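You operate a simulated robot arm through the tools that you are given. There is no shell and no other tool. Be economical: measure what you need, move in short steps, check, and stop when the job is done.

Carry out the task below with a simulated two-armed robot. There is one attempt and no reset: what you move stays moved.

JOB
Change the white case's black gland plate for the red one and lock the orange latch.
Fine: black plate into the RETURNS carton; the other plate stays. Where these are worked on the way, their far stop is far enough and under half their travel is too little: orange latch.

The check looks at the end state, three seconds after you hand in, the way a careful person would. Anything else that was tipped, shoved, dropped, spilled or broken makes it a failure.

ROBOT AND FRAMES
Two 6-joint arms with two-finger parallel grippers on one trunk, on a base that drives. Base frame: it is fixed to the floor where the robot stands at the start and does not move with it; the origin is under the middle of the robot, x ahead of it, y to its left, z up; the surface under the hand at the start is at about z = 750. Readings come in mm, degrees, newtons and seconds.
The left shoulder is at the start at [60, 141, 924], the right one opposite. With the tool pointing down near the work surface each hand reaches from about 300 to 700 mm from the robot's upright axis, wherever it stands, measured 20 degrees to its own side. Places, roughly: inside of the returns carton [900, 200, 800]; opening of the white case [600, 200, 800]; orange latch [700, 200, 800]. Payload 3.43 kg a hand.
Tool frame (each hand has its own): the origin (TCP) lies between the finger pads and is the grasp point; the fingertips stand 30 mm ahead of it; z points along the fingers, y is the line along which they close. Largest opening 94 mm; finger width 28, thickness 10; the body of the gripper, 50 by 96 mm, starts 55 mm behind the TCP.
Orientation is that of the tool frame in the base frame, as a unit quaternion [w, x, y, z]. With the fingers straight down and closing along the base's y, the tool's x points along the base's -x, its y along +y and its z along -z.

CONTROLS
- The arms move only by the tool play_rows. It takes "left_targets", "right_targets" or both (then of equal length, played together; a hand with none holds still); each is a list of rows, each a list of 7 numbers: the shift along the tool's x, y, z in units of 40 mm (1.0 is 40 mm), then the turn, a rotation vector about the tool's x, y, z in units of 8 degrees (1.0 is 8 degrees), then the opening in per cent of the stroke, from 0 (shut) to 100 (fully open). In form: [[x, y, z, wx, wy, wz, grip], ...]. A call has 1 to 10 rows; each row shifts and turns the commanded pose from where the row before left it, along the tool's axes as they then stand. A call with a number of a shift or a turn outside -1 to 1 is refused whole. Rows are played at 5 a second. More than 50 mm and 8.6 degrees between two rows, or a gripper value outside its range, and nothing of the call is played. Where a pose cannot be reached the arm comes as near as it can. A force on the tool above 40 N (or 10 N above the force at the start of the call, whichever is more), or a blocked arm, ends the call early, and 0.2 s more pass. The fingers move at their own pace (about 153 mm/s each) and stop on an object; they squeeze with about 30 N. The grip force told is the motor's: it shows also when the fingers shut on nothing. Time passes only in rows, and 0.2 s behind the last, so rows that do not move let the fingers close. It gives the time, the measured TCP pose, the force on the tool (base axes), the opening and the grip force at its end, in the units of the frame above (readings bear some noise), with the torque about the TCP (base axes, N m) and any sound that the robot's microphone picked up.
- Cameras (640 x 400 px; columns grow to the right, rows downward): "scene" is now at [131.4, 31.8, 1523.4]; the picture's right is [0.38, -0.92, 0.00], its down [-0.70, -0.29, -0.66] and it looks along [0.61, 0.25, -0.75] (base axes); focal length 250 px, centre (320, 200). "left" rides on the left gripper at [76, -14, -103] in its tool frame; the picture's right is [0.18, 0.98, 0.00], its down [-0.75, 0.14, -0.64] and it looks along [-0.63, 0.12, 0.77] (tool axes); focal length 243 px, centre (320, 200). "right" rides on the right gripper at [76, 14, -103] in its tool frame; the picture's right is [-0.18, 0.98, 0.00], its down [-0.75, -0.14, -0.64] and it looks along [-0.63, -0.12, 0.77] (tool axes); focal length 243 px, centre (320, 200). There is no depth. A picture from a camera that has moved, and an enlarged one, comes with that camera's place and axes in the base frame and with its lens.
- get_image(camera): a new picture of that camera. No time passes.
- raise_lower(by): slides the trunk up (or, below 0, down) by that many mm; the arms and the scene camera ride with it, the base frame stays. It gives what a move gives, with no picture.
- roll_base(legs): drives the robot by 1 to 6 legs, each [ahead, left, turn to the left] in mm, mm and degrees, along the robot's own axes; the way and the turn of a leg run together, so that a leg with both is an arc; at most 1500 mm and 180 degrees a leg. The arms and the cameras ride along, it lands a little off, and it stops where it bumps. It gives what a move gives.
- turn_head(pan, tilt): turns the head with the scene camera to pan (to the left, within 86 degrees either way) and tilt (down, from -29 to 69), counted from straight ahead of the robot. It gives what a move gives.
- close_up(camera, box): a new picture of the part [left, top, right, bottom] of that camera's present view, enlarged. No time passes.
- close_job(): hands the job in; it is judged then, once.

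Go step by step. Nothing tells you exact positions but the pictures and the camera data: compare them with the known pose of the tool, close in by small moves and look again before you grip or let go. The budget is 120 turns and 88 pictures, counting those below and the enlarged ones. Unless the task says otherwise, let go and move clear before handing in.

The tools are called as a command line: name --argument value ..., lists and objects as JSON in quotes. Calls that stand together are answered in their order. play_rows: Moves the arms, as the interface text tells. Its arguments: {"type":"object","properties":{"left_targets":{"type":"array","items":{"type":"array","items":{"type":"number"}}},"right_targets":{"type":"array","items":{"type":"array","items":{"type":"number"}}}},"required":[]} The other tools are called the same way: raise_lower (by) slides the trunk up or down; roll_base (legs) drives the base; turn_head (pan, tilt) turns the head that bears the scene camera; get_image (camera) takes a picture; close_up (camera, box) takes an enlarged picture of a part of a camera's view; close_job () hands the job in.

At the start:

```text
t: 0.0
left_position: [324.1, 261.9, 1108.7]
left_tool_rot: [0.001, 0.0, 1.0, 0.0]
left_ft_force: [0.5, 0.1, -0.1]
left_wrist_torque: [-0.02, 0.0, -0.02]
left_gripper_width: 94.0
left_grip_force: 0.0
right_position: [413.1, -21.1, 1125.2]
right_tool_rot: [0.0, 0.0, 1.0, 0.001]
right_ft_force: [0.3, 0.7, 0.4]
right_wrist_torque: [0.02, 0.0, -0.02]
right_gripper_width: 94.0
right_grip_force: 0.1
trunk travel left (down, up): [-500.0, 90.0]
robot x, y, heading: [-1.1, -2.3, -0.0]
head pan, tilt: [22.6, 49.0]
```

scene: 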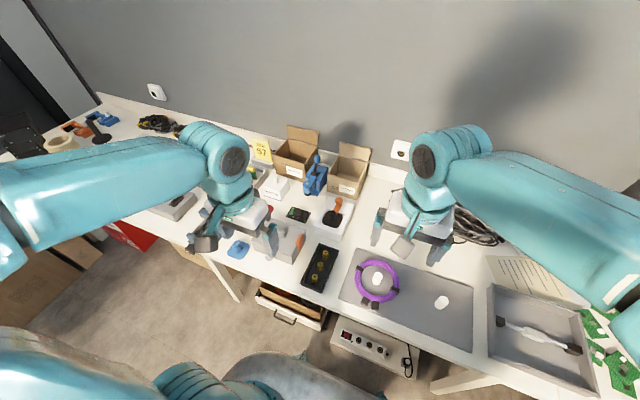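
right: 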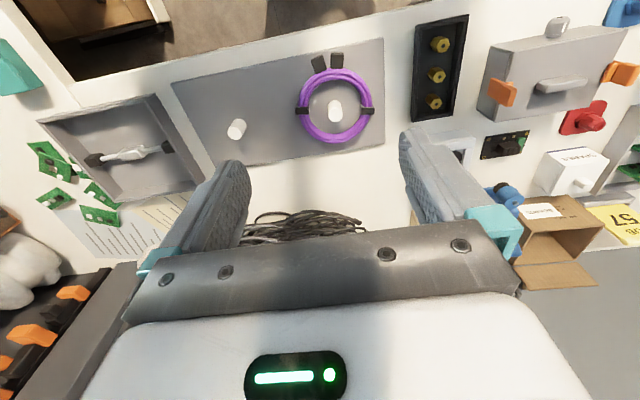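
left: 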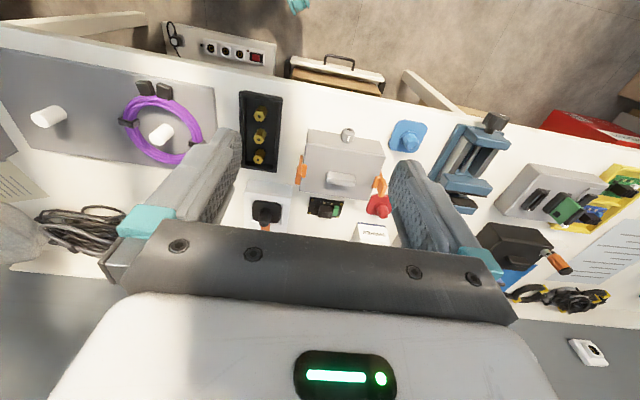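

I see a table with a grey/white case, orange latches, red and blue plates and small cartons. I need enlarged views first.

close_up --camera "scene" --box '[180, 110, 400, 300]'

close_up --camera "left" --box '[220, 80, 460, 250]'

close_up --camera "right" --box '[400, 0, 640, 290]'

```text
2.11 times, centred on (290, 205) of scene
camera zoom: at [131.4, 31.8, 1523.4], right [0.38, -0.92, 0.0], down [-0.7, -0.29, -0.66], along [0.61, 0.25, -0.75], focal length 525 px, centre (383, 190)
```

zoom: 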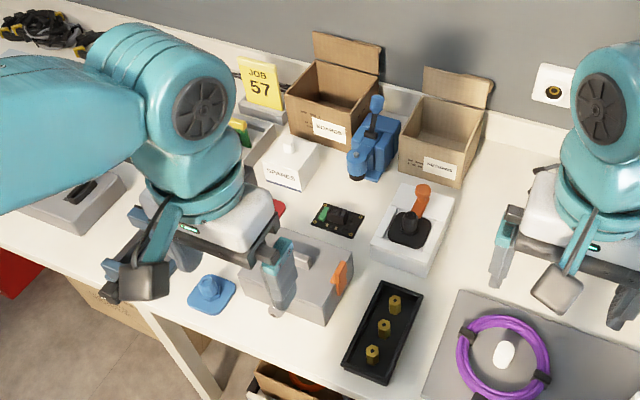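

```text
2.35 times, centred on (340, 165) of left
camera zoom: at [247.2, 247.6, 1213.0], right [-0.18, 0.98, 0.0], down [0.75, 0.14, 0.64], along [0.63, 0.12, -0.77], focal length 571 px, centre (273, 282)
```

zoom: 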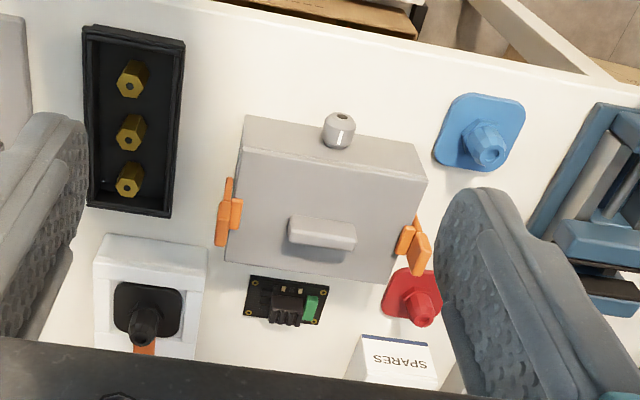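

```text
1.38 times, centred on (520, 145) of right
camera zoom: at [336.7, -6.0, 1226.8], right [0.18, 0.98, 0.0], down [0.75, -0.14, 0.64], along [0.63, -0.12, -0.77], focal length 335 px, centre (44, 276)
```

zoom: 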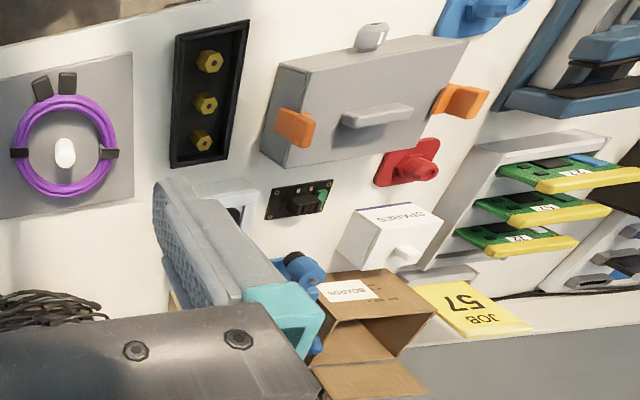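

I take the white case with the black gland plate to be near (625,195), RETURNS carton near (914,228), red plate near (612,469). I look at details.

close_up --camera "scene" --box '[300, 140, 380, 250]'

close_up --camera "left" --box '[240, 160, 320, 240]'

close_up --camera "left" --box '[350, 110, 430, 230]'

```text
3.64 times, centred on (340, 195) of scene
camera zoom: at [131.4, 31.8, 1523.4], right [0.38, -0.92, 0.0], down [-0.7, -0.29, -0.66], along [0.61, 0.25, -0.75], focal length 907 px, centre (247, 218)
```

zoom: 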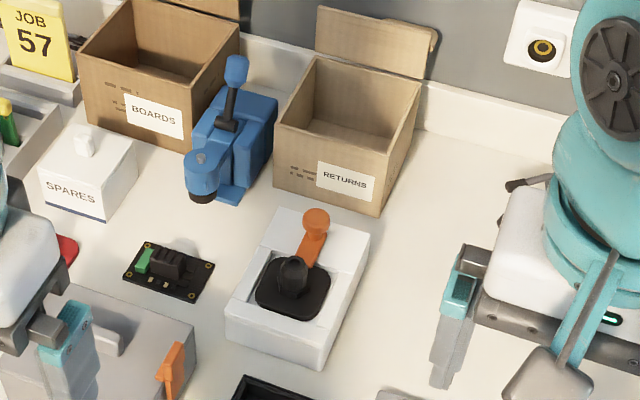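

```text
5.00 times, centred on (280, 200) of left
camera zoom: at [247.2, 247.6, 1213.0], right [-0.18, 0.98, 0.0], down [0.75, 0.14, 0.64], along [0.63, 0.12, -0.77], focal length 1213 px, centre (520, 200)
```

zoom: 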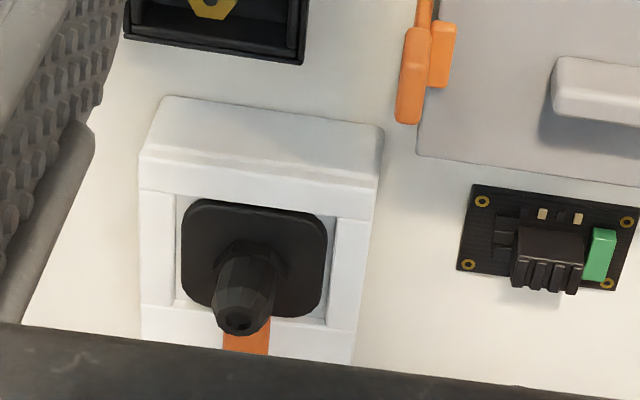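

```text
3.33 times, centred on (390, 170) of left
camera zoom: at [247.2, 247.6, 1213.0], right [-0.18, 0.98, 0.0], down [0.75, 0.14, 0.64], along [0.63, 0.12, -0.77], focal length 809 px, centre (87, 300)
```

zoom: 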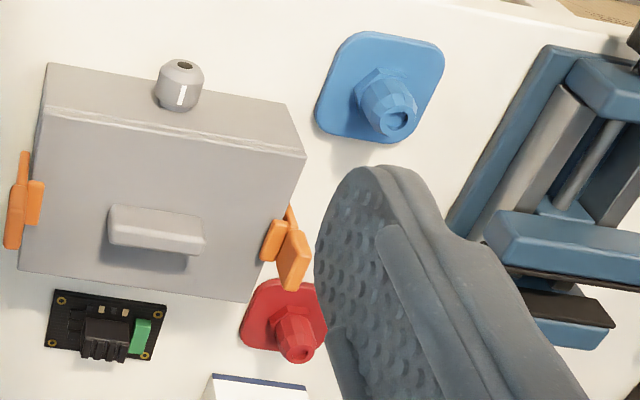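

The black plate sits in a recess of the white case with the orange lever over its far edge. I move the right arm aside and bring the left wrist camera closer.

play_rows --left_targets '[[-0.7, 0, 0, 0, 0, 0, 100], [-0.6, -0.5, 0.4, 0, 0, 0, 100], [-0.6, -0.5, 0.4, 0, 0, 0, 100], [-0.6, -0.5, 0.4, 0, 0, 0, 100], [-0.6, -0.5, 0.4, 0, 0, 0, 100], [-0.6, -0.5, 0.4, 0, 0, 0, 100]]' --right_targets '[[0, -0.7, 0, 0, 0, 0, 100], [0, -0.7, 0, 0, 0, 0, 100], [0, -0.7, 0, 0, 0, 0, 100], [0, -0.7, 0, 0, 0, 0, 100], [0, -0.7, 0, 0, 0, 0, 100], [0, -0.7, 0, 0, 0, 0, 100]]'

get_image --camera "left"

get_image --camera "scene"

```text
t: 1.4
left_position: [474.0, 160.3, 1028.7]
left_tool_rot: [-0.002, -0.001, 1.0, 0.001]
left_ft_force: [-0.2, 0.4, -1.0]
left_wrist_torque: [0.0, 0.04, -0.03]
left_gripper_width: 94.2
left_grip_force: 0.0
right_position: [414.3, -191.1, 1124.1]
right_tool_rot: [0.0, -0.001, 1.0, 0.001]
right_ft_force: [1.0, -0.4, -0.4]
right_wrist_torque: [0.01, 0.02, -0.02]
right_gripper_width: 94.2
right_grip_force: 0.1
trunk travel left (down, up): [-500.0, 90.0]
robot x, y, heading: [2.3, 2.9, -0.0]
head pan, tilt: [22.6, 49.0]
```

```text
78 pictures are left
camera left: at [396.9, 145.7, 1133.0], right [-0.19, 0.98, 0.0], down [0.75, 0.14, 0.64], along [0.63, 0.12, -0.77], focal length 243 px, centre (320, 200)
```

left: 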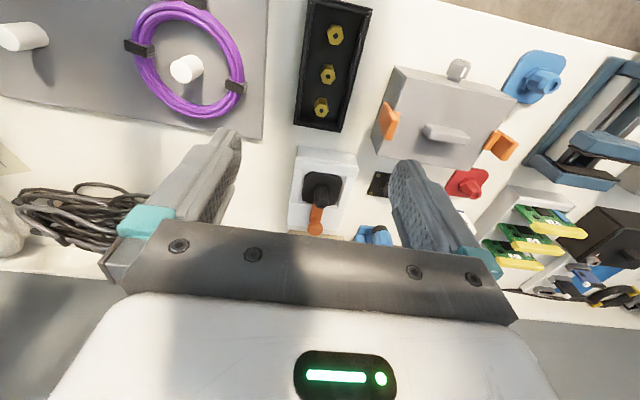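

```text
77 pictures are left
camera scene: at [133.6, 30.0, 1523.2], right [0.39, -0.92, 0.0], down [-0.7, -0.29, -0.66], along [0.61, 0.25, -0.75], focal length 250 px, centre (320, 200)
```

scene: 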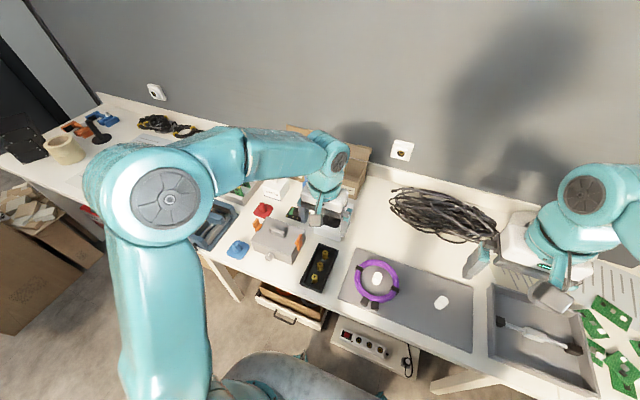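

close_up --camera "left" --box '[275, 135, 375, 245]'

close_up --camera "left" --box '[430, 140, 530, 240]'

```text
3.64 times, centred on (325, 190) of left
camera zoom: at [396.9, 145.7, 1133.0], right [-0.19, 0.98, 0.0], down [0.75, 0.14, 0.64], along [0.63, 0.12, -0.77], focal length 882 px, centre (302, 236)
```

zoom: 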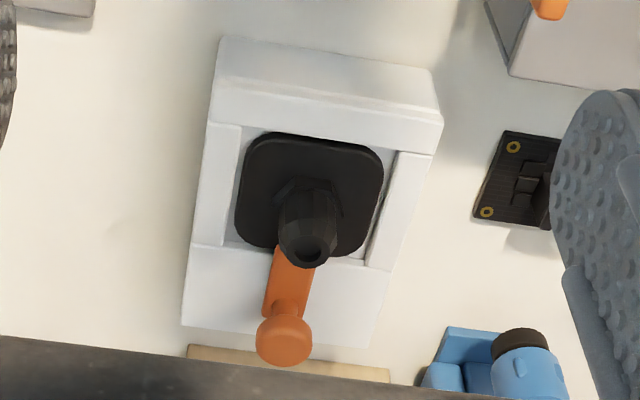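

```text
4.00 times, centred on (480, 190) of left
camera zoom: at [396.9, 145.7, 1133.0], right [-0.19, 0.98, 0.0], down [0.75, 0.14, 0.64], along [0.63, 0.12, -0.77], focal length 970 px, centre (-320, 240)
```

zoom: 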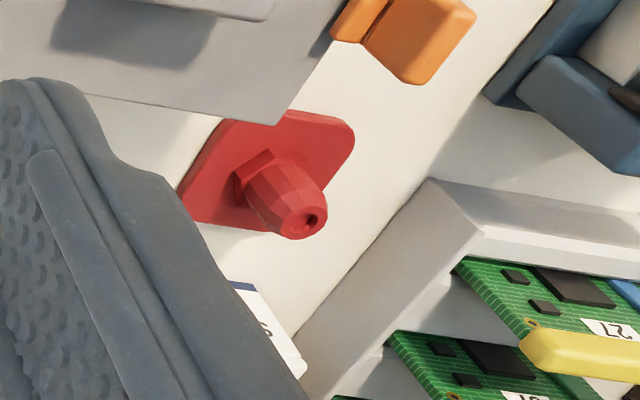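

The latch is an orange lever behind the plate with its knob near (732,200,812). I'll check how much room there is in front of the base to drive nearer.

turn_head --pan 0 --tilt 69

get_image --camera "scene"

```text
t: 2.3
left_position: [471.8, 160.4, 1030.4]
left_tool_rot: [0.0, 0.0, 1.0, 0.0]
left_ft_force: [0.4, 0.5, -0.6]
left_wrist_torque: [-0.03, 0.02, 0.0]
left_gripper_width: 93.8
left_grip_force: 0.1
right_position: [412.4, -190.0, 1125.1]
right_tool_rot: [0.0, 0.0, 1.0, 0.002]
right_ft_force: [0.7, 0.0, 0.1]
right_wrist_torque: [0.04, -0.03, 0.04]
right_gripper_width: 94.1
right_grip_force: 0.0
trunk travel left (down, up): [-500.0, 90.0]
robot x, y, heading: [0.2, 0.3, -0.0]
head pan, tilt: [0.0, 68.8]
```

```text
74 pictures are left
camera scene: at [116.6, 0.8, 1499.9], right [0.0, -1.0, 0.0], down [-0.93, 0.0, -0.36], along [0.36, 0.0, -0.93], focal length 250 px, centre (320, 200)
```

scene: 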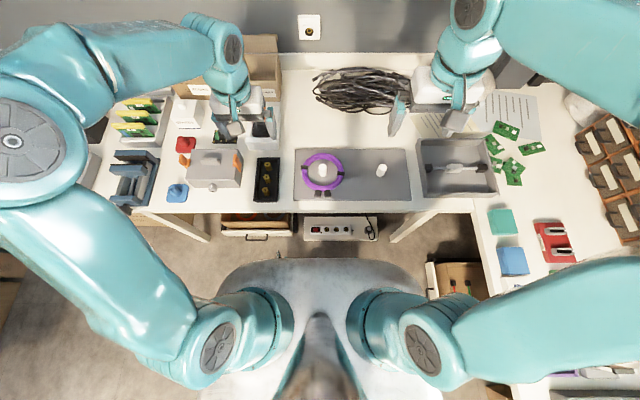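

There's about 90+ mm free before the table edge and free floor to the left. I drive 80 ahead and 80 left, then look again.

roll_base --legs '[[80, 80, 0]]'

get_image --camera "scene"

```text
t: 4.0
left_position: [550.9, 240.2, 1030.5]
left_tool_rot: [0.0, 0.0, 1.0, 0.0]
left_ft_force: [0.0, -0.3, 0.0]
left_wrist_torque: [0.0, 0.04, -0.01]
left_gripper_width: 93.8
left_grip_force: 0.0
right_position: [490.9, -110.3, 1123.4]
right_tool_rot: [0.0, 0.0, 1.0, -0.001]
right_ft_force: [-0.7, 0.5, -0.9]
right_wrist_torque: [0.01, -0.01, 0.03]
right_gripper_width: 94.1
right_grip_force: 0.0
trunk travel left (down, up): [-500.0, 90.0]
robot x, y, heading: [84.3, 84.2, 0.1]
head pan, tilt: [0.0, 68.8]
```

```text
73 pictures are left
camera scene: at [197.8, 83.6, 1499.9], right [0.0, -1.0, 0.0], down [-0.93, 0.0, -0.36], along [0.36, 0.0, -0.93], focal length 250 px, centre (320, 200)
```

scene: 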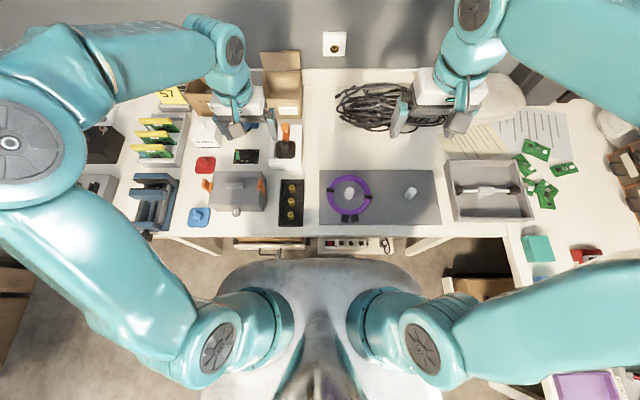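

The base has some room left and the latch is now visible from the head camera. I zoom in on it.

close_up --camera "scene" --box '[245, 85, 325, 185]'

get_image --camera "left"

```text
4.00 times, centred on (285, 135) of scene
camera zoom: at [197.8, 83.6, 1499.9], right [0.0, -1.0, 0.0], down [-0.93, 0.0, -0.36], along [0.36, 0.0, -0.93], focal length 998 px, centre (460, 460)
```

zoom: 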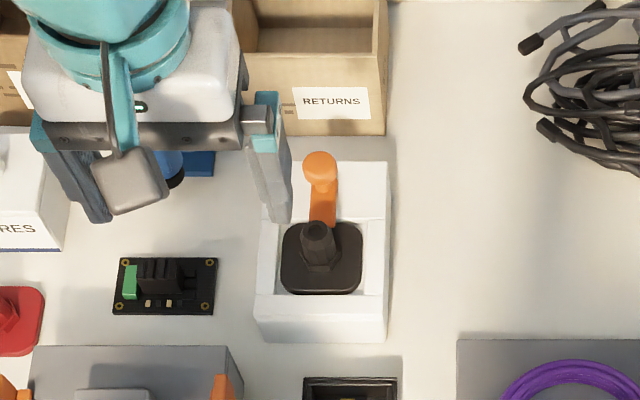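

```text
71 pictures are left
camera left: at [473.8, 225.8, 1133.8], right [-0.18, 0.98, 0.0], down [0.75, 0.14, 0.64], along [0.63, 0.12, -0.77], focal length 243 px, centre (320, 200)
```

left: 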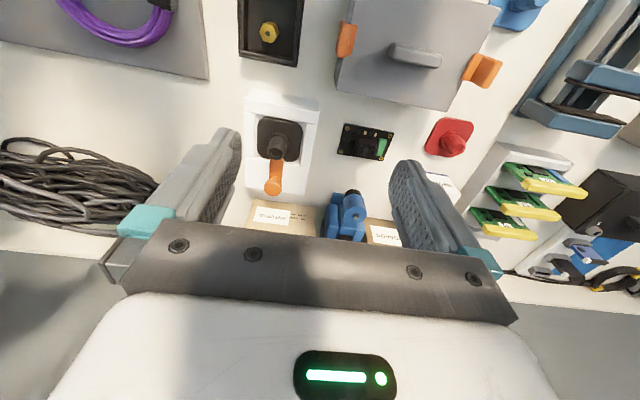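

close_up --camera "left" --box '[240, 85, 320, 205]'

```text
3.33 times, centred on (280, 145) of left
camera zoom: at [473.8, 225.8, 1133.8], right [-0.18, 0.98, 0.0], down [0.75, 0.14, 0.64], along [0.63, 0.12, -0.77], focal length 809 px, centre (453, 383)
```

zoom: 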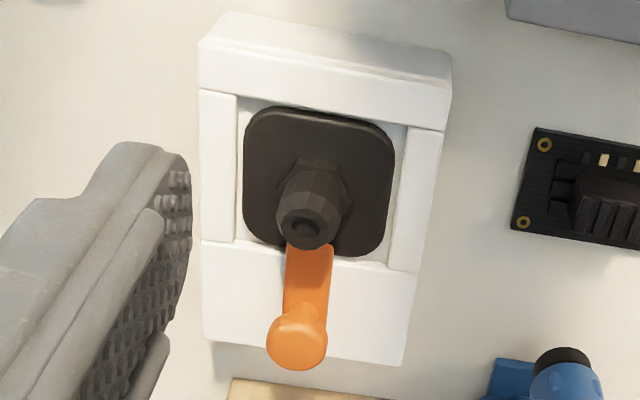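

I want a side view of the latch, so I move the left hand to the +y side and yaw it.

play_rows --left_targets '[[-0.75, 0.9, 0.3, 0, 0, 0, 100], [-0.75, 0.9, 0.4, 0, 0, 0, 100], [-0.7, 0.8, 0.4, 0, 0, 0, 100], [0, 0, 0, 0, 0, 1, 100], [0, 0, 0, 0, 0, 1, 100], [0, 0, 0, 0, 0, 1, 100], [0, 0, 0, 0, 0, 1, 100], [0, 0, 0, 0, 0, 1, 100], [0, 0, 0, 0, 0, 1, 100], [0, 0, 0, 0, 0, 1, 100]]'

get_image --camera "left"

```text
t: 6.2
left_position: [639.6, 344.5, 985.9]
left_tool_rot: [-0.001, 0.47, 0.883, 0.0]
left_ft_force: [0.6, 0.7, -0.3]
left_wrist_torque: [-0.01, 0.03, 0.04]
left_gripper_width: 94.3
left_grip_force: 0.2
right_position: [492.1, -109.6, 1125.2]
right_tool_rot: [0.0, -0.001, 1.0, 0.0]
right_ft_force: [0.4, 0.1, 0.5]
right_wrist_torque: [0.0, 0.04, 0.01]
right_gripper_width: 93.8
right_grip_force: 0.1
trunk travel left (down, up): [-500.0, 90.0]
robot x, y, heading: [79.1, 83.7, 0.3]
head pan, tilt: [0.0, 68.8]
```

```text
69 pictures are left
camera left: at [584.3, 400.2, 1089.7], right [0.71, 0.7, 0.0], down [0.54, -0.55, 0.64], along [0.45, -0.46, -0.77], focal length 243 px, centre (320, 200)
```

left: 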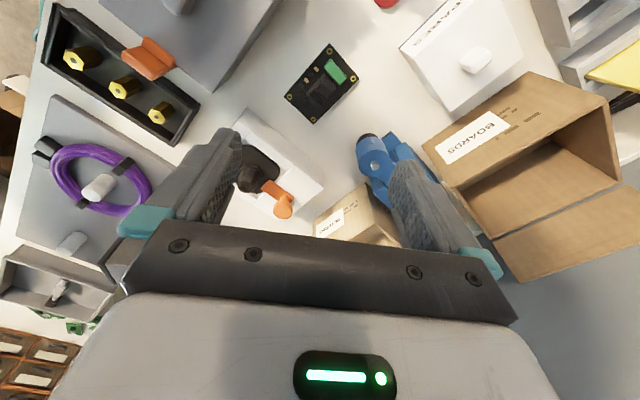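

close_up --camera "left" --box '[225, 110, 335, 240]'

```text
3.08 times, centred on (280, 175) of left
camera zoom: at [584.3, 400.2, 1089.7], right [0.71, 0.7, 0.0], down [0.54, -0.55, 0.64], along [0.45, -0.46, -0.77], focal length 746 px, centre (443, 277)
```

zoom: 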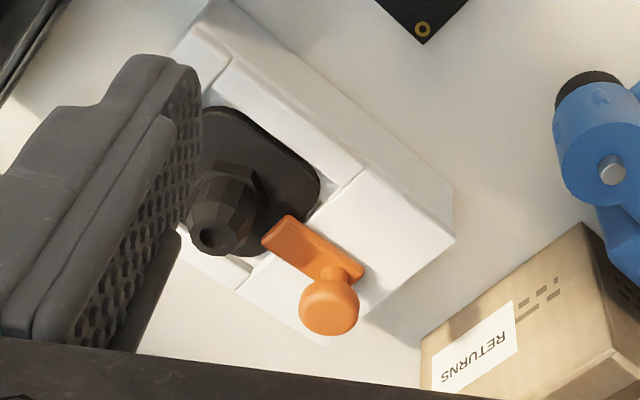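

The latch is a bar over the plate edge with an upright knob on its far end. I move nearer to see whether it swivels or slides.

play_rows --left_targets '[[0, -0.7, 0.8, 0, 0, 0, 100], [0, -0.7, 0.8, 0, 0, 0, 100], [0, 0, 0.5, 0, 0, 0, 100]]'

get_image --camera "left"

close_up --camera "left" --box '[240, 130, 400, 230]'

```text
t: 7.0
left_position: [592.5, 312.4, 901.5]
left_tool_rot: [0.0, 0.469, 0.883, 0.0]
left_ft_force: [0.0, 0.3, 0.4]
left_wrist_torque: [-0.03, 0.0, -0.01]
left_gripper_width: 94.2
left_grip_force: 0.1
right_position: [492.4, -110.0, 1123.9]
right_tool_rot: [0.0, 0.0, 1.0, 0.0]
right_ft_force: [-0.2, 0.5, 0.8]
right_wrist_torque: [0.02, 0.0, 0.01]
right_gripper_width: 94.2
right_grip_force: 0.0
trunk travel left (down, up): [-500.0, 90.0]
robot x, y, heading: [79.0, 85.7, -0.0]
head pan, tilt: [0.0, 68.8]
```

```text
67 pictures are left
camera left: at [536.9, 368.0, 1005.3], right [0.71, 0.7, 0.0], down [0.54, -0.55, 0.64], along [0.45, -0.46, -0.77], focal length 243 px, centre (320, 200)
```

left: 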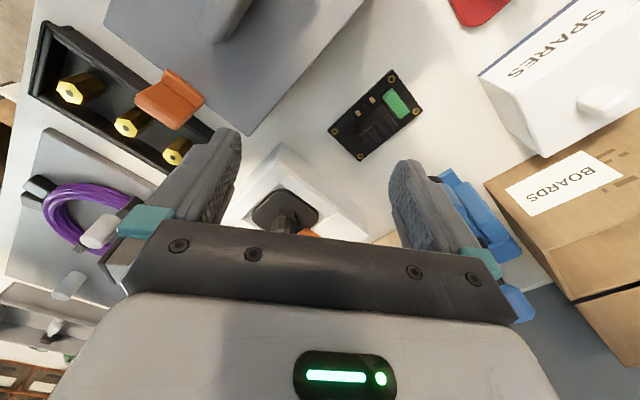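

```text
4.00 times, centred on (320, 180) of left
camera zoom: at [536.9, 368.0, 1005.3], right [0.71, 0.7, 0.0], down [0.54, -0.55, 0.64], along [0.45, -0.46, -0.77], focal length 970 px, centre (320, 280)
```

zoom: 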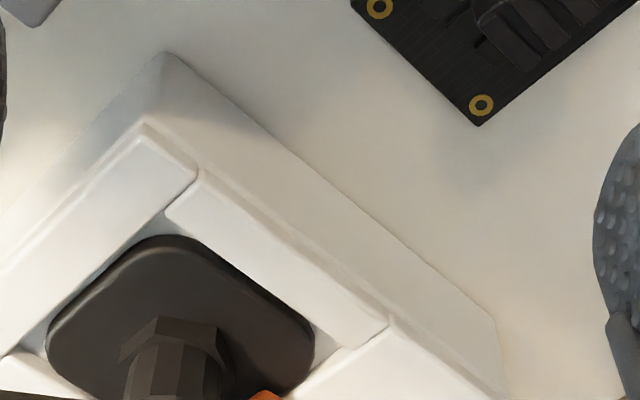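

play_rows --left_targets '[[-0.8, 0, 0, 0, 0, 0, 100], [-0.8, 0, 0, 0, 0, 0, 100]]'

close_up --camera "left" --box '[240, 110, 400, 230]'

```text
t: 7.5
left_position: [627.1, 260.0, 903.7]
left_tool_rot: [0.0, 0.469, 0.883, 0.0]
left_ft_force: [0.1, -0.7, 0.0]
left_wrist_torque: [0.0, 0.02, -0.04]
left_gripper_width: 94.3
left_grip_force: 0.1
right_position: [491.0, -110.1, 1124.3]
right_tool_rot: [-0.001, -0.002, 1.0, 0.0]
right_ft_force: [-0.7, 0.1, 0.7]
right_wrist_torque: [-0.01, 0.0, 0.01]
right_gripper_width: 93.9
right_grip_force: 0.1
trunk travel left (down, up): [-500.0, 90.0]
robot x, y, heading: [81.0, 87.6, 0.2]
head pan, tilt: [0.0, 68.8]
```

```text
3.33 times, centred on (320, 170) of left
camera zoom: at [572.5, 315.2, 1006.8], right [0.71, 0.7, 0.0], down [0.54, -0.55, 0.64], along [0.45, -0.46, -0.77], focal length 809 px, centre (320, 300)
```

zoom: 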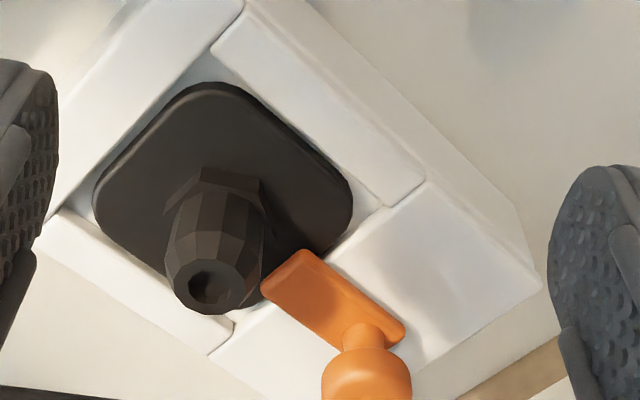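

The black plate centre is at about (646,196) with gland tip z≈840; latch bar runs x≈672–718 at y≈193, knob near (714,196,825). I turn the hand back and place it above the knob.

play_rows --left_targets '[[0, 0, 0, 0, 0, -1, 100], [0, 0, 0, 0, 0, -1, 100], [0, 0, 0, 0, 0, -1, 100], [0, 0, 0, 0, 0, -1, 100], [0, 0, 0, 0, 0, -1, 100], [0, 0, 0, 0, 0, -1, 100], [0, 0, 0, 0, 0, -1, 100], [-0.75, -0.55, 0, 0, 0, 0, 100], [-0.75, -0.5, 0, 0, 0, 0, 100], [-0.65, -0.5, 0, 0, 0, 0, 100]]'

get_image --camera "left"

close_up --camera "scene" --box '[245, 85, 325, 185]'

```text
t: 9.8
left_position: [716.0, 197.6, 901.1]
left_tool_rot: [-0.001, -0.002, 1.0, 0.001]
left_ft_force: [-0.2, 0.3, -0.1]
left_wrist_torque: [0.04, 0.07, 0.02]
left_gripper_width: 94.3
left_grip_force: 0.1
right_position: [492.3, -109.8, 1123.9]
right_tool_rot: [-0.002, 0.0, 1.0, 0.001]
right_ft_force: [-0.5, 0.4, -0.7]
right_wrist_torque: [-0.01, 0.01, -0.04]
right_gripper_width: 94.1
right_grip_force: 0.1
trunk travel left (down, up): [-500.0, 90.0]
robot x, y, heading: [80.3, 82.2, -0.1]
head pan, tilt: [0.0, 68.8]
```

```text
64 pictures are left
camera left: at [639.0, 183.3, 1005.0], right [-0.18, 0.98, 0.0], down [0.75, 0.14, 0.64], along [0.63, 0.12, -0.77], focal length 243 px, centre (320, 200)
```

left: 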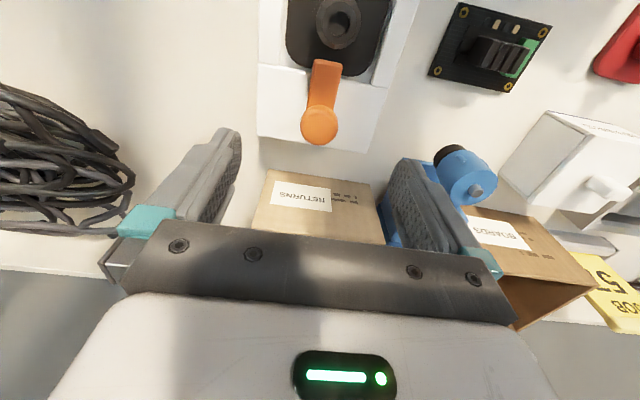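

```text
4.00 times, centred on (285, 135) of scene
camera zoom: at [199.9, 83.1, 1499.8], right [0.0, -1.0, 0.0], down [-0.93, 0.0, -0.36], along [0.36, 0.0, -0.93], focal length 998 px, centre (460, 460)
```

zoom: 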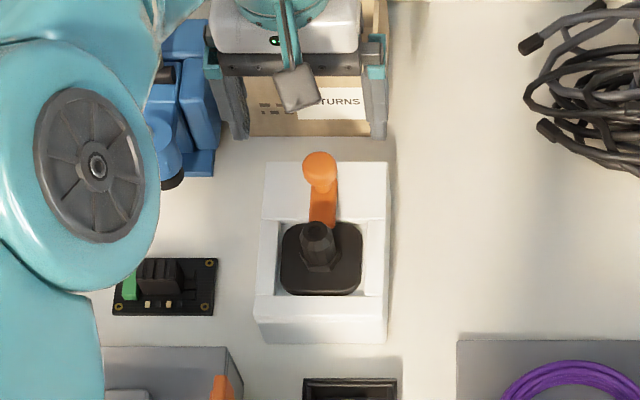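

Knob is at (714,198,825), straight beneath the hand. I lower to z≈829 and close on the knob.

play_rows --left_targets '[[0, 0, 0.9, 0, 0, 0, 100], [0, 0, 0.9, 0, 0, 0, 60], [0, 0, 0, 0, 0, 0, 0], [0, 0, 0, 0, 0, 0, 0], [0, 0, 0, 0, 0, 0, 0]]'

get_image --camera "left"

```text
t: 10.9
left_position: [712.8, 197.1, 829.9]
left_tool_rot: [0.001, 0.0, 1.0, 0.0]
left_ft_force: [-2.8, -15.1, 4.9]
left_wrist_torque: [-0.35, -0.76, 0.05]
left_gripper_width: 27.5
left_grip_force: 45.2
right_position: [489.5, -111.3, 1125.1]
right_tool_rot: [0.0, 0.0, 1.0, 0.0]
right_ft_force: [-0.4, 0.5, 0.1]
right_wrist_torque: [-0.02, 0.02, 0.01]
right_gripper_width: 93.9
right_grip_force: 0.1
trunk travel left (down, up): [-500.0, 90.0]
robot x, y, heading: [82.3, 88.5, 0.5]
head pan, tilt: [0.0, 68.8]
```

```text
62 pictures are left
camera left: at [636.9, 182.1, 933.7], right [-0.18, 0.98, 0.0], down [0.75, 0.14, 0.64], along [0.63, 0.12, -0.77], focal length 243 px, centre (320, 200)
```

left: 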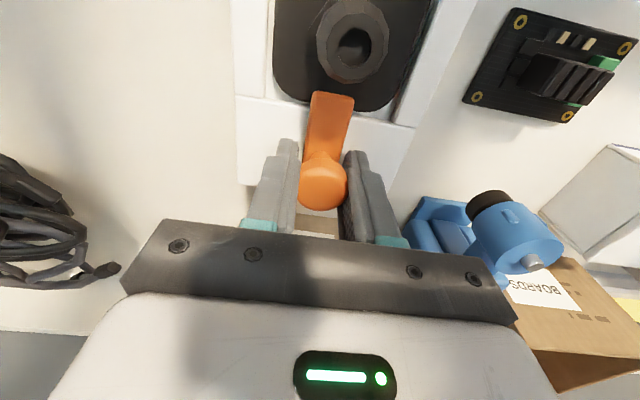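

The knob is gripped (27.5 mm). I test a small pull away from the plate (+x).

play_rows --left_targets '[[-0.1, 0, 0, 0, 0, 0, 0], [-0.1, 0, 0, 0, 0, 0, 0]]'

```text
t: 11.6
left_position: [714.4, 196.4, 829.4]
left_tool_rot: [-0.01, 0.001, 1.0, 0.0]
left_ft_force: [-20.0, -4.3, 16.7]
left_wrist_torque: [0.07, 0.36, 0.24]
left_gripper_width: 27.9
left_grip_force: 45.3
right_position: [488.0, -109.1, 1125.5]
right_tool_rot: [0.002, 0.0, 1.0, 0.001]
right_ft_force: [-0.4, 0.7, -0.4]
right_wrist_torque: [-0.03, 0.02, -0.01]
right_gripper_width: 94.0
right_grip_force: 0.0
trunk travel left (down, up): [-500.0, 90.0]
robot x, y, heading: [78.6, 86.4, 0.2]
head pan, tilt: [0.0, 68.8]
stopped in row 2 (left hand): the force on the tool passed its limit at 45 N (the readings are from after the stop); the commanded pose is now the measured one
```

It does not slide along x, so it probably swivels. I test sideways toward -y.

play_rows --left_targets '[[0, -0.1, 0, 0, 0, 0, 0], [0, -0.1, 0, 0, 0, 0, 0]]'

```text
t: 12.2
left_position: [713.3, 196.1, 829.8]
left_tool_rot: [-0.011, -0.001, 1.0, 0.003]
left_ft_force: [-17.4, 11.0, 17.6]
left_wrist_torque: [-0.97, 0.71, -0.21]
left_gripper_width: 27.7
left_grip_force: 45.2
right_position: [488.5, -110.2, 1125.9]
right_tool_rot: [0.001, -0.001, 1.0, 0.0]
right_ft_force: [0.4, -0.2, -0.5]
right_wrist_torque: [0.05, -0.01, 0.02]
right_gripper_width: 93.7
right_grip_force: 0.1
trunk travel left (down, up): [-500.0, 90.0]
robot x, y, heading: [83.1, 78.6, 0.1]
head pan, tilt: [0.0, 68.8]
stopped in row 2 (left hand): the force on the tool passed its limit at 42 N (the readings are from after the stop); the commanded pose is now the measured one
```

play_rows --left_targets '[[0.05, 0.1, 0, 0, 0, 0, 0], [0, 0.1, 0, 0, 0, 0, 0]]'

```text
t: 12.8
left_position: [714.0, 195.9, 830.7]
left_tool_rot: [-0.008, 0.001, 1.0, 0.002]
left_ft_force: [-7.4, -24.2, 21.7]
left_wrist_torque: [0.05, 0.73, 0.11]
left_gripper_width: 27.9
left_grip_force: 45.6
right_position: [489.2, -112.5, 1125.7]
right_tool_rot: [0.001, 0.0, 1.0, 0.002]
right_ft_force: [-0.1, -0.8, -0.3]
right_wrist_torque: [-0.01, 0.01, -0.01]
right_gripper_width: 94.1
right_grip_force: 0.0
trunk travel left (down, up): [-500.0, 90.0]
robot x, y, heading: [79.8, 81.8, 0.0]
head pan, tilt: [0.0, 68.8]
```

The knob doesn't translate in x or y, so it is likely the pivot itself: turning it swings the bar off the plate. I try a 16° twist.

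play_rows --left_targets '[[0, -0.05, 0, 0, 0, 0.5, 0], [0, 0, 0, 0, 0, 0.5, 0], [0, 0, 0, 0, 0, 0.5, 0], [0, 0, 0, 0, 0, 0.5, 0]]'

get_image --camera "left"

```text
t: 13.8
left_position: [713.6, 195.4, 830.7]
left_tool_rot: [-0.008, 0.139, 0.99, -0.001]
left_ft_force: [-7.8, -27.1, 21.7]
left_wrist_torque: [-1.53, -0.48, 1.52]
left_gripper_width: 28.1
left_grip_force: 44.4
right_position: [489.8, -112.9, 1124.4]
right_tool_rot: [0.001, 0.0, 1.0, 0.002]
right_ft_force: [0.6, 0.3, 0.1]
right_wrist_torque: [0.0, 0.0, 0.01]
right_gripper_width: 94.1
right_grip_force: 0.1
trunk travel left (down, up): [-500.0, 90.0]
robot x, y, heading: [82.8, 82.1, 0.2]
head pan, tilt: [0.0, 68.8]
```

```text
61 pictures are left
camera left: at [637.4, 202.5, 935.3], right [0.09, 1.0, 0.0], down [0.77, -0.07, 0.63], along [0.63, -0.06, -0.78], focal length 243 px, centre (320, 200)
```

left: 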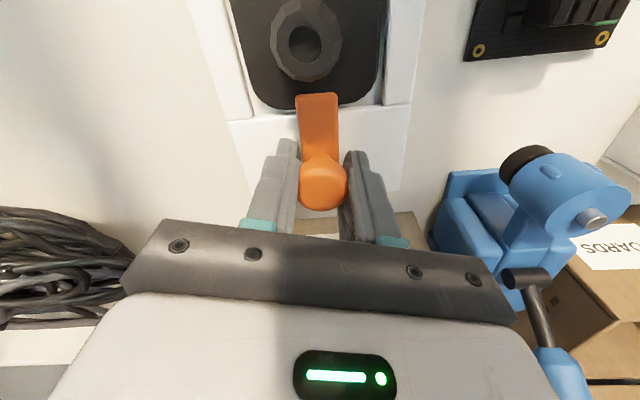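

The bar hasn't turned relative to the case (1.5 Nm resistance). I go back and try the other direction.

play_rows --left_targets '[[0, 0, 0, 0, 0, -1, 0], [0, 0, 0, 0, 0, -1, 0], [0, 0, 0, 0, 0, -0.5, 0], [0, 0, 0, 0, 0, -0.5, 0], [0, 0, 0, 0, 0, -0.5, 0], [0, 0, 0, 0, 0, -0.5, 0]]'

get_image --camera "left"

```text
t: 15.2
left_position: [713.2, 196.6, 830.5]
left_tool_rot: [-0.008, -0.14, 0.99, 0.002]
left_ft_force: [-6.7, -20.2, 25.5]
left_wrist_torque: [-1.19, 0.39, -0.2]
left_gripper_width: 27.5
left_grip_force: 44.6
right_position: [487.9, -112.1, 1125.8]
right_tool_rot: [0.001, 0.0, 1.0, 0.001]
right_ft_force: [0.1, 0.0, -0.4]
right_wrist_torque: [0.0, -0.01, 0.01]
right_gripper_width: 94.1
right_grip_force: 0.1
trunk travel left (down, up): [-500.0, 90.0]
robot x, y, heading: [77.8, 79.9, -0.2]
head pan, tilt: [0.0, 68.8]
```

```text
60 pictures are left
camera left: at [645.0, 161.6, 935.2], right [-0.45, 0.89, 0.01], down [0.7, 0.34, 0.63], along [0.56, 0.29, -0.78], focal length 243 px, centre (320, 200)
```

left: 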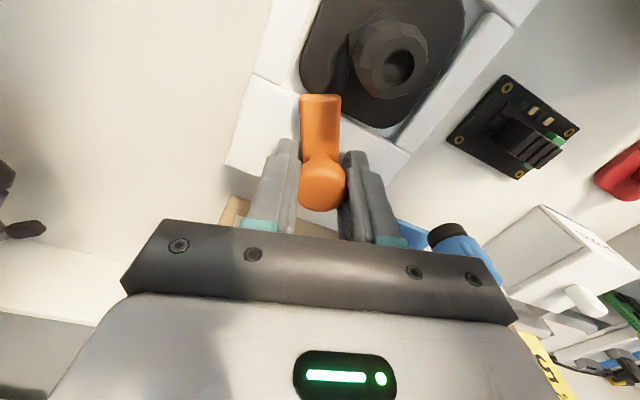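

The knob is the pivot and the bar turns with the hand this way. I keep turning.

play_rows --left_targets '[[0, 0, 0, 0, 0, -1, 0], [0, 0, 0, 0, 0, -1, 0], [0, 0, 0, 0, 0, -1, 0], [0, 0, 0, 0, 0, -1, 0], [0, 0, 0, 0, 0, -1, 0], [0, 0, 0, 0, 0, -1, 0]]'

get_image --camera "left"

```text
t: 16.6
left_position: [711.8, 199.3, 830.1]
left_tool_rot: [-0.006, -0.532, 0.847, 0.008]
left_ft_force: [-17.3, -14.7, 26.7]
left_wrist_torque: [-0.93, 0.2, -0.12]
left_gripper_width: 27.4
left_grip_force: 44.9
right_position: [486.9, -111.8, 1125.8]
right_tool_rot: [0.002, -0.002, 1.0, 0.001]
right_ft_force: [-0.4, 0.0, -0.4]
right_wrist_torque: [0.0, -0.01, -0.01]
right_gripper_width: 94.1
right_grip_force: 0.0
trunk travel left (down, up): [-500.0, 90.0]
robot x, y, heading: [81.4, 79.1, 0.1]
head pan, tilt: [0.0, 68.8]
```

```text
59 pictures are left
camera left: at [692.9, 122.8, 934.2], right [-0.96, 0.26, 0.02], down [0.21, 0.74, 0.64], along [0.15, 0.62, -0.77], focal length 243 px, centre (320, 200)
```

left: 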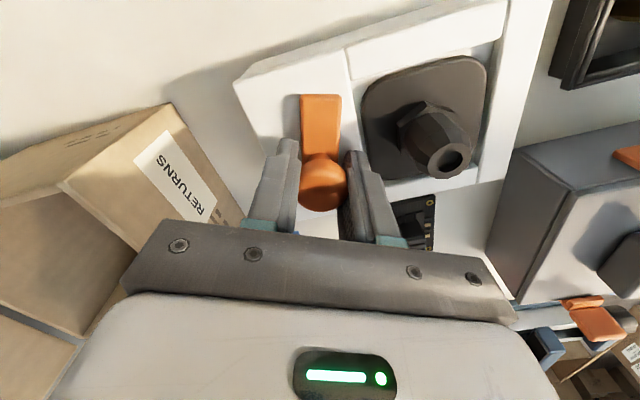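

The bar is now clear of the plate (about 64°). I turn on toward the far stop.

play_rows --left_targets '[[0, 0, 0, 0, 0, -1, 0], [0, 0, 0, 0, 0, -1, 0], [0, 0, 0, 0, 0, -1, 0]]'

get_image --camera "left"

```text
t: 17.4
left_position: [711.4, 197.4, 830.5]
left_tool_rot: [-0.004, -0.696, 0.718, 0.009]
left_ft_force: [-25.5, -16.5, 26.7]
left_wrist_torque: [0.09, 0.09, -0.43]
left_gripper_width: 27.7
left_grip_force: 44.9
right_position: [485.8, -110.6, 1125.4]
right_tool_rot: [0.002, 0.0, 1.0, 0.001]
right_ft_force: [0.9, -0.1, -0.8]
right_wrist_torque: [0.01, 0.0, 0.0]
right_gripper_width: 94.0
right_grip_force: 0.1
trunk travel left (down, up): [-500.0, 90.0]
robot x, y, heading: [84.3, 84.6, 0.2]
head pan, tilt: [0.0, 68.8]
```

```text
58 pictures are left
camera left: at [724.3, 120.8, 933.5], right [-0.99, -0.15, 0.02], down [-0.1, 0.75, 0.65], along [-0.11, 0.64, -0.76], focal length 243 px, centre (320, 200)
```

left: 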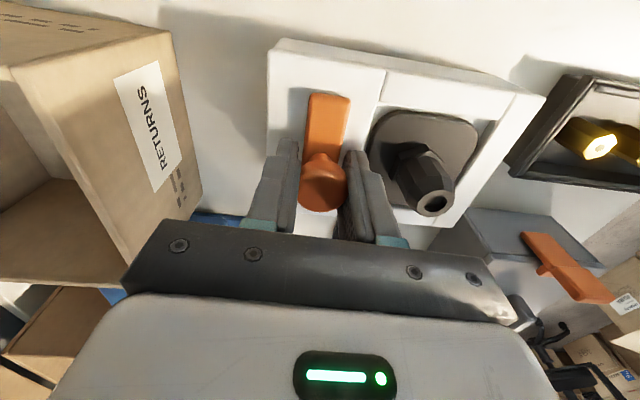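

The bar is parallel to the case end and well off the plate. I open modestly, lift straight up and turn the hand back.

play_rows --left_targets '[[0, 0, 0, 0, 0, 0, 48], [0, 0, 0, 0, 0, 0, 48], [0, 0, -0.9, 0, 0, 0, 48], [0, 0, -0.9, 0, 0, 0, 48]]'

play_rows --left_targets '[[0, 0, 0, 0, 0, 1, 60], [0, 0, 0, 0, 0, 1, 60], [0, 0, 0, 0, 0, 1, 60], [0, 0, 0, 0, 0, 1, 60], [0, 0, 0, 0, 0, 1, 60], [0, 0, 0, 0, 0, 1, 60], [0, 0, 0, 0, 0, 1, 60], [0, 0, 0, 0, 0, 1, 60], [0, 0, 0, 0, 0, 1, 60], [0, 0, 0, 0, 0, 1, 60]]'

```text
t: 18.4
left_position: [714.5, 200.3, 899.6]
left_tool_rot: [-0.005, -0.696, 0.718, 0.009]
left_ft_force: [0.3, -0.5, 0.5]
left_wrist_torque: [0.04, -0.02, -0.01]
left_gripper_width: 45.0
left_grip_force: 0.1
right_position: [489.3, -110.0, 1124.3]
right_tool_rot: [0.001, 0.001, 1.0, 0.0]
right_ft_force: [0.3, 0.0, 0.7]
right_wrist_torque: [-0.02, -0.02, -0.02]
right_gripper_width: 94.1
right_grip_force: 0.1
trunk travel left (down, up): [-500.0, 90.0]
robot x, y, heading: [81.3, 81.8, 0.0]
head pan, tilt: [0.0, 68.8]
```

```text
t: 20.6
left_position: [716.8, 200.3, 900.4]
left_tool_rot: [-0.01, -0.068, 0.998, 0.004]
left_ft_force: [0.6, -0.4, 0.1]
left_wrist_torque: [-0.03, -0.01, 0.06]
left_gripper_width: 56.3
left_grip_force: 0.1
right_position: [490.9, -108.9, 1124.3]
right_tool_rot: [-0.001, 0.0, 1.0, -0.001]
right_ft_force: [-0.7, 0.4, 0.3]
right_wrist_torque: [0.0, 0.04, 0.01]
right_gripper_width: 94.0
right_grip_force: 0.0
trunk travel left (down, up): [-500.0, 90.0]
robot x, y, heading: [82.6, 83.1, 0.2]
head pan, tilt: [0.0, 68.8]
```

play_rows --left_targets '[[0, 0, 0, 0, 0, 0.98, 60], [0.9, -0.05, 0, 0, 0, 0, 60], [0.85, -0.05, 0, 0, 0, 0, 60]]'

get_image --camera "left"

close_up --camera "scene" --box '[245, 85, 325, 185]'

```text
t: 21.4
left_position: [645.2, 195.4, 899.8]
left_tool_rot: [-0.011, -0.001, 1.0, 0.003]
left_ft_force: [-0.1, 0.1, -0.4]
left_wrist_torque: [0.0, 0.03, 0.02]
left_gripper_width: 56.5
left_grip_force: 0.0
right_position: [492.8, -110.5, 1124.2]
right_tool_rot: [0.0, 0.0, 1.0, -0.001]
right_ft_force: [0.1, 0.3, 0.0]
right_wrist_torque: [-0.01, 0.01, -0.04]
right_gripper_width: 93.9
right_grip_force: 0.0
trunk travel left (down, up): [-500.0, 90.0]
robot x, y, heading: [79.8, 82.8, 0.5]
head pan, tilt: [0.0, 68.8]
```

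```text
57 pictures are left
camera left: at [572.2, 180.9, 1005.9], right [-0.19, 0.98, 0.01], down [0.77, 0.14, 0.63], along [0.61, 0.12, -0.78], focal length 243 px, centre (320, 200)
```

left: 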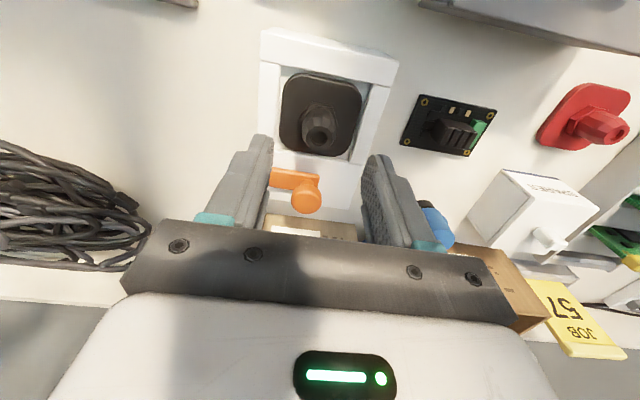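

```text
4.00 times, centred on (285, 135) of scene
camera zoom: at [198.9, 84.3, 1499.8], right [0.0, -1.0, 0.0], down [-0.93, 0.0, -0.36], along [0.36, 0.0, -0.93], focal length 998 px, centre (460, 460)
```

zoom: 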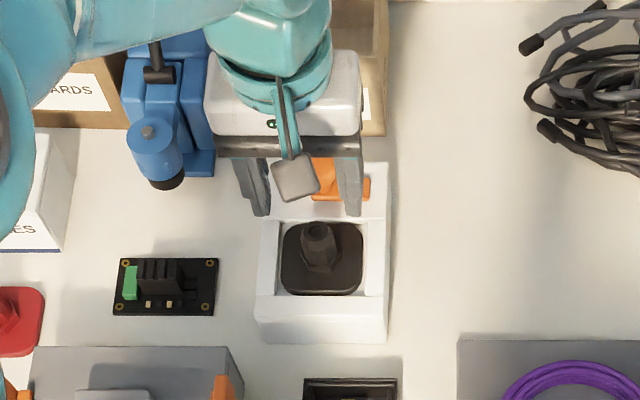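

The orange bar is off the plate, and the gland is under the hand at about (643,197). I descend and grip it.

play_rows --left_targets '[[0.05, 0.04, 0, 0, -0.16, 0, 60], [0, 0, 0.9, 0, 0, 0, 60], [0, 0, 0.8, 0, 0, 0, 60], [0, 0, 0, 0, 0, 0, 0], [0, 0, 0, 0, 0, 0, 0], [0, 0, 0, 0, 0, 0, 0]]'

get_image --camera "left"

```text
t: 22.8
left_position: [644.2, 197.4, 833.2]
left_tool_rot: [0.001, -0.002, 1.0, 0.003]
left_ft_force: [-0.4, -0.3, 0.1]
left_wrist_torque: [0.03, 0.01, -0.03]
left_gripper_width: 32.5
left_grip_force: 30.3
right_position: [491.4, -111.3, 1124.5]
right_tool_rot: [0.0, 0.0, 1.0, 0.0]
right_ft_force: [0.7, 0.4, 0.6]
right_wrist_torque: [0.0, -0.01, 0.01]
right_gripper_width: 93.8
right_grip_force: 0.2
trunk travel left (down, up): [-500.0, 90.0]
robot x, y, heading: [82.9, 82.9, -0.0]
head pan, tilt: [0.0, 68.8]
```

```text
55 pictures are left
camera left: at [567.2, 183.5, 936.8], right [-0.19, 0.98, 0.01], down [0.75, 0.14, 0.64], along [0.63, 0.13, -0.76], focal length 243 px, centre (320, 200)
```

left: 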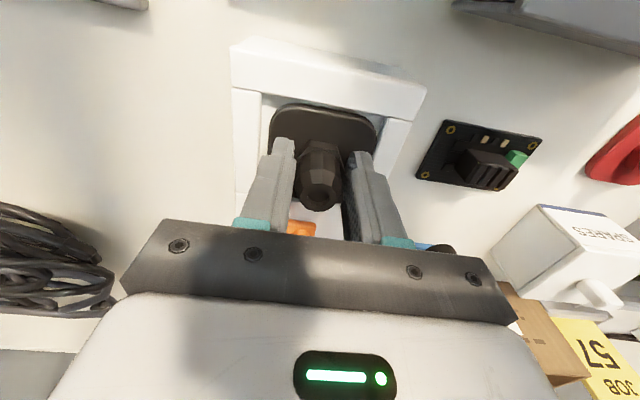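

Gripped on the gland (32.5 mm). I lift slowly straight up.

play_rows --left_targets '[[0, 0, -0.2, 0, 0, 0, 0], [0, 0, -0.3, 0, 0, 0, 0], [0, 0, -0.5, 0, 0, 0, 0], [0, 0, -0.8, 0, 0, 0, 0]]'

get_image --camera "left"

get_image --camera "scene"

```text
t: 23.8
left_position: [644.3, 197.4, 905.8]
left_tool_rot: [0.0, -0.001, 1.0, 0.003]
left_ft_force: [0.3, -0.3, -0.7]
left_wrist_torque: [-0.01, 0.01, 0.02]
left_gripper_width: 32.5
left_grip_force: 30.0
right_position: [491.4, -109.8, 1126.5]
right_tool_rot: [0.0, 0.001, 1.0, 0.0]
right_ft_force: [-0.6, -0.5, -0.5]
right_wrist_torque: [0.0, 0.02, 0.01]
right_gripper_width: 94.0
right_grip_force: 0.0
trunk travel left (down, up): [-500.0, 90.0]
robot x, y, heading: [82.3, 82.2, -0.1]
head pan, tilt: [0.0, 68.8]
```

```text
54 pictures are left
camera left: at [566.6, 182.9, 1009.5], right [-0.19, 0.98, 0.01], down [0.75, 0.14, 0.64], along [0.63, 0.13, -0.76], focal length 243 px, centre (320, 200)
```

left: 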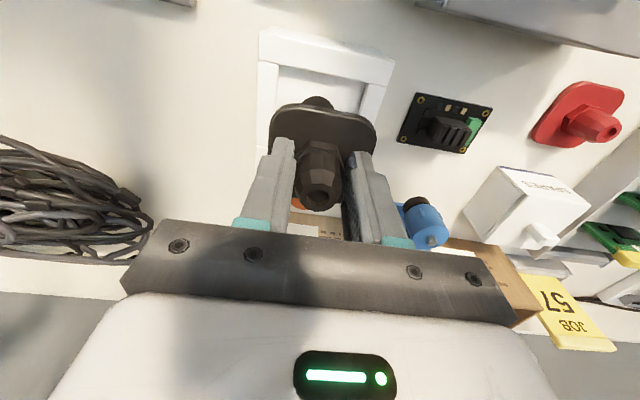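

```text
53 pictures are left
camera scene: at [197.1, 84.4, 1500.0], right [0.0, -1.0, 0.0], down [-0.93, 0.0, -0.36], along [0.36, 0.0, -0.93], focal length 250 px, centre (320, 200)
```

scene: 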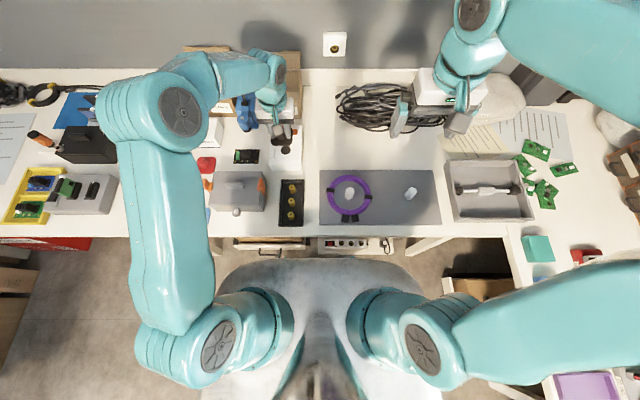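

The black plate is out; the carton opening is about x 805–935, y 153–278, rim z≈857. I raise the trunk (lifting the plate and giving more reach) then move forward.

raise_lower --by 85

play_rows --left_targets '[[-0.9, 0.1, 0, 0, 0, 0, 0], [-0.9, 0.1, 0, 0, 0, 0, 0], [-0.9, 0.1, 0, 0, 0, 0, 0], [-0.9, 0.1, 0, 0, 0, 0, 0]]'

get_image --camera "left"

```text
t: 25.0
left_position: [645.6, 198.0, 989.3]
left_tool_rot: [0.001, -0.002, 1.0, 0.003]
left_ft_force: [0.0, -0.3, 0.1]
left_wrist_torque: [0.03, 0.01, 0.0]
left_gripper_width: 32.4
left_grip_force: 30.0
right_position: [492.6, -109.2, 1208.1]
right_tool_rot: [-0.001, 0.0, 1.0, 0.0]
right_ft_force: [-0.3, 0.0, -0.2]
right_wrist_torque: [-0.01, 0.01, 0.02]
right_gripper_width: 94.1
right_grip_force: 0.0
trunk travel left (down, up): [-585.0, 5.0]
robot x, y, heading: [85.2, 81.9, 0.2]
head pan, tilt: [0.0, 68.8]
```

```text
t: 26.0
left_position: [740.3, 209.9, 990.3]
left_tool_rot: [0.001, -0.003, 1.0, 0.002]
left_ft_force: [-0.6, 0.1, -0.5]
left_wrist_torque: [-0.02, 0.05, -0.01]
left_gripper_width: 32.1
left_grip_force: 29.6
left hand out of reach, approached as far as the arm can: row 3, 4
right_position: [490.9, -109.0, 1210.6]
right_tool_rot: [0.0, -0.001, 1.0, 0.0]
right_ft_force: [-0.2, 0.7, 0.0]
right_wrist_torque: [0.0, 0.0, -0.01]
right_gripper_width: 94.0
right_grip_force: 0.0
trunk travel left (down, up): [-585.0, 5.0]
robot x, y, heading: [83.5, 82.5, -0.0]
head pan, tilt: [0.0, 68.8]
```

```text
52 pictures are left
camera left: at [663.0, 195.7, 1094.2], right [-0.19, 0.98, 0.0], down [0.75, 0.14, 0.64], along [0.63, 0.12, -0.77], focal length 243 px, centre (320, 200)
```

left: 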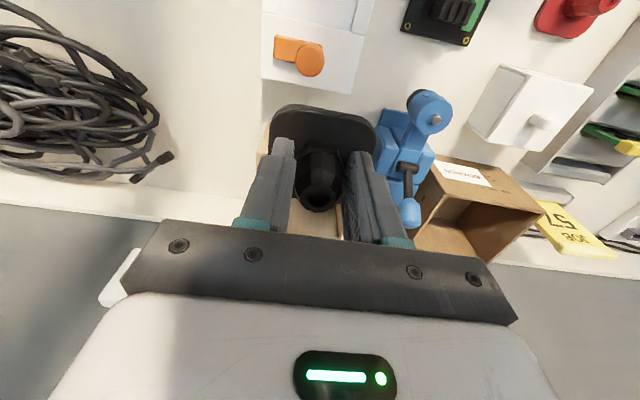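

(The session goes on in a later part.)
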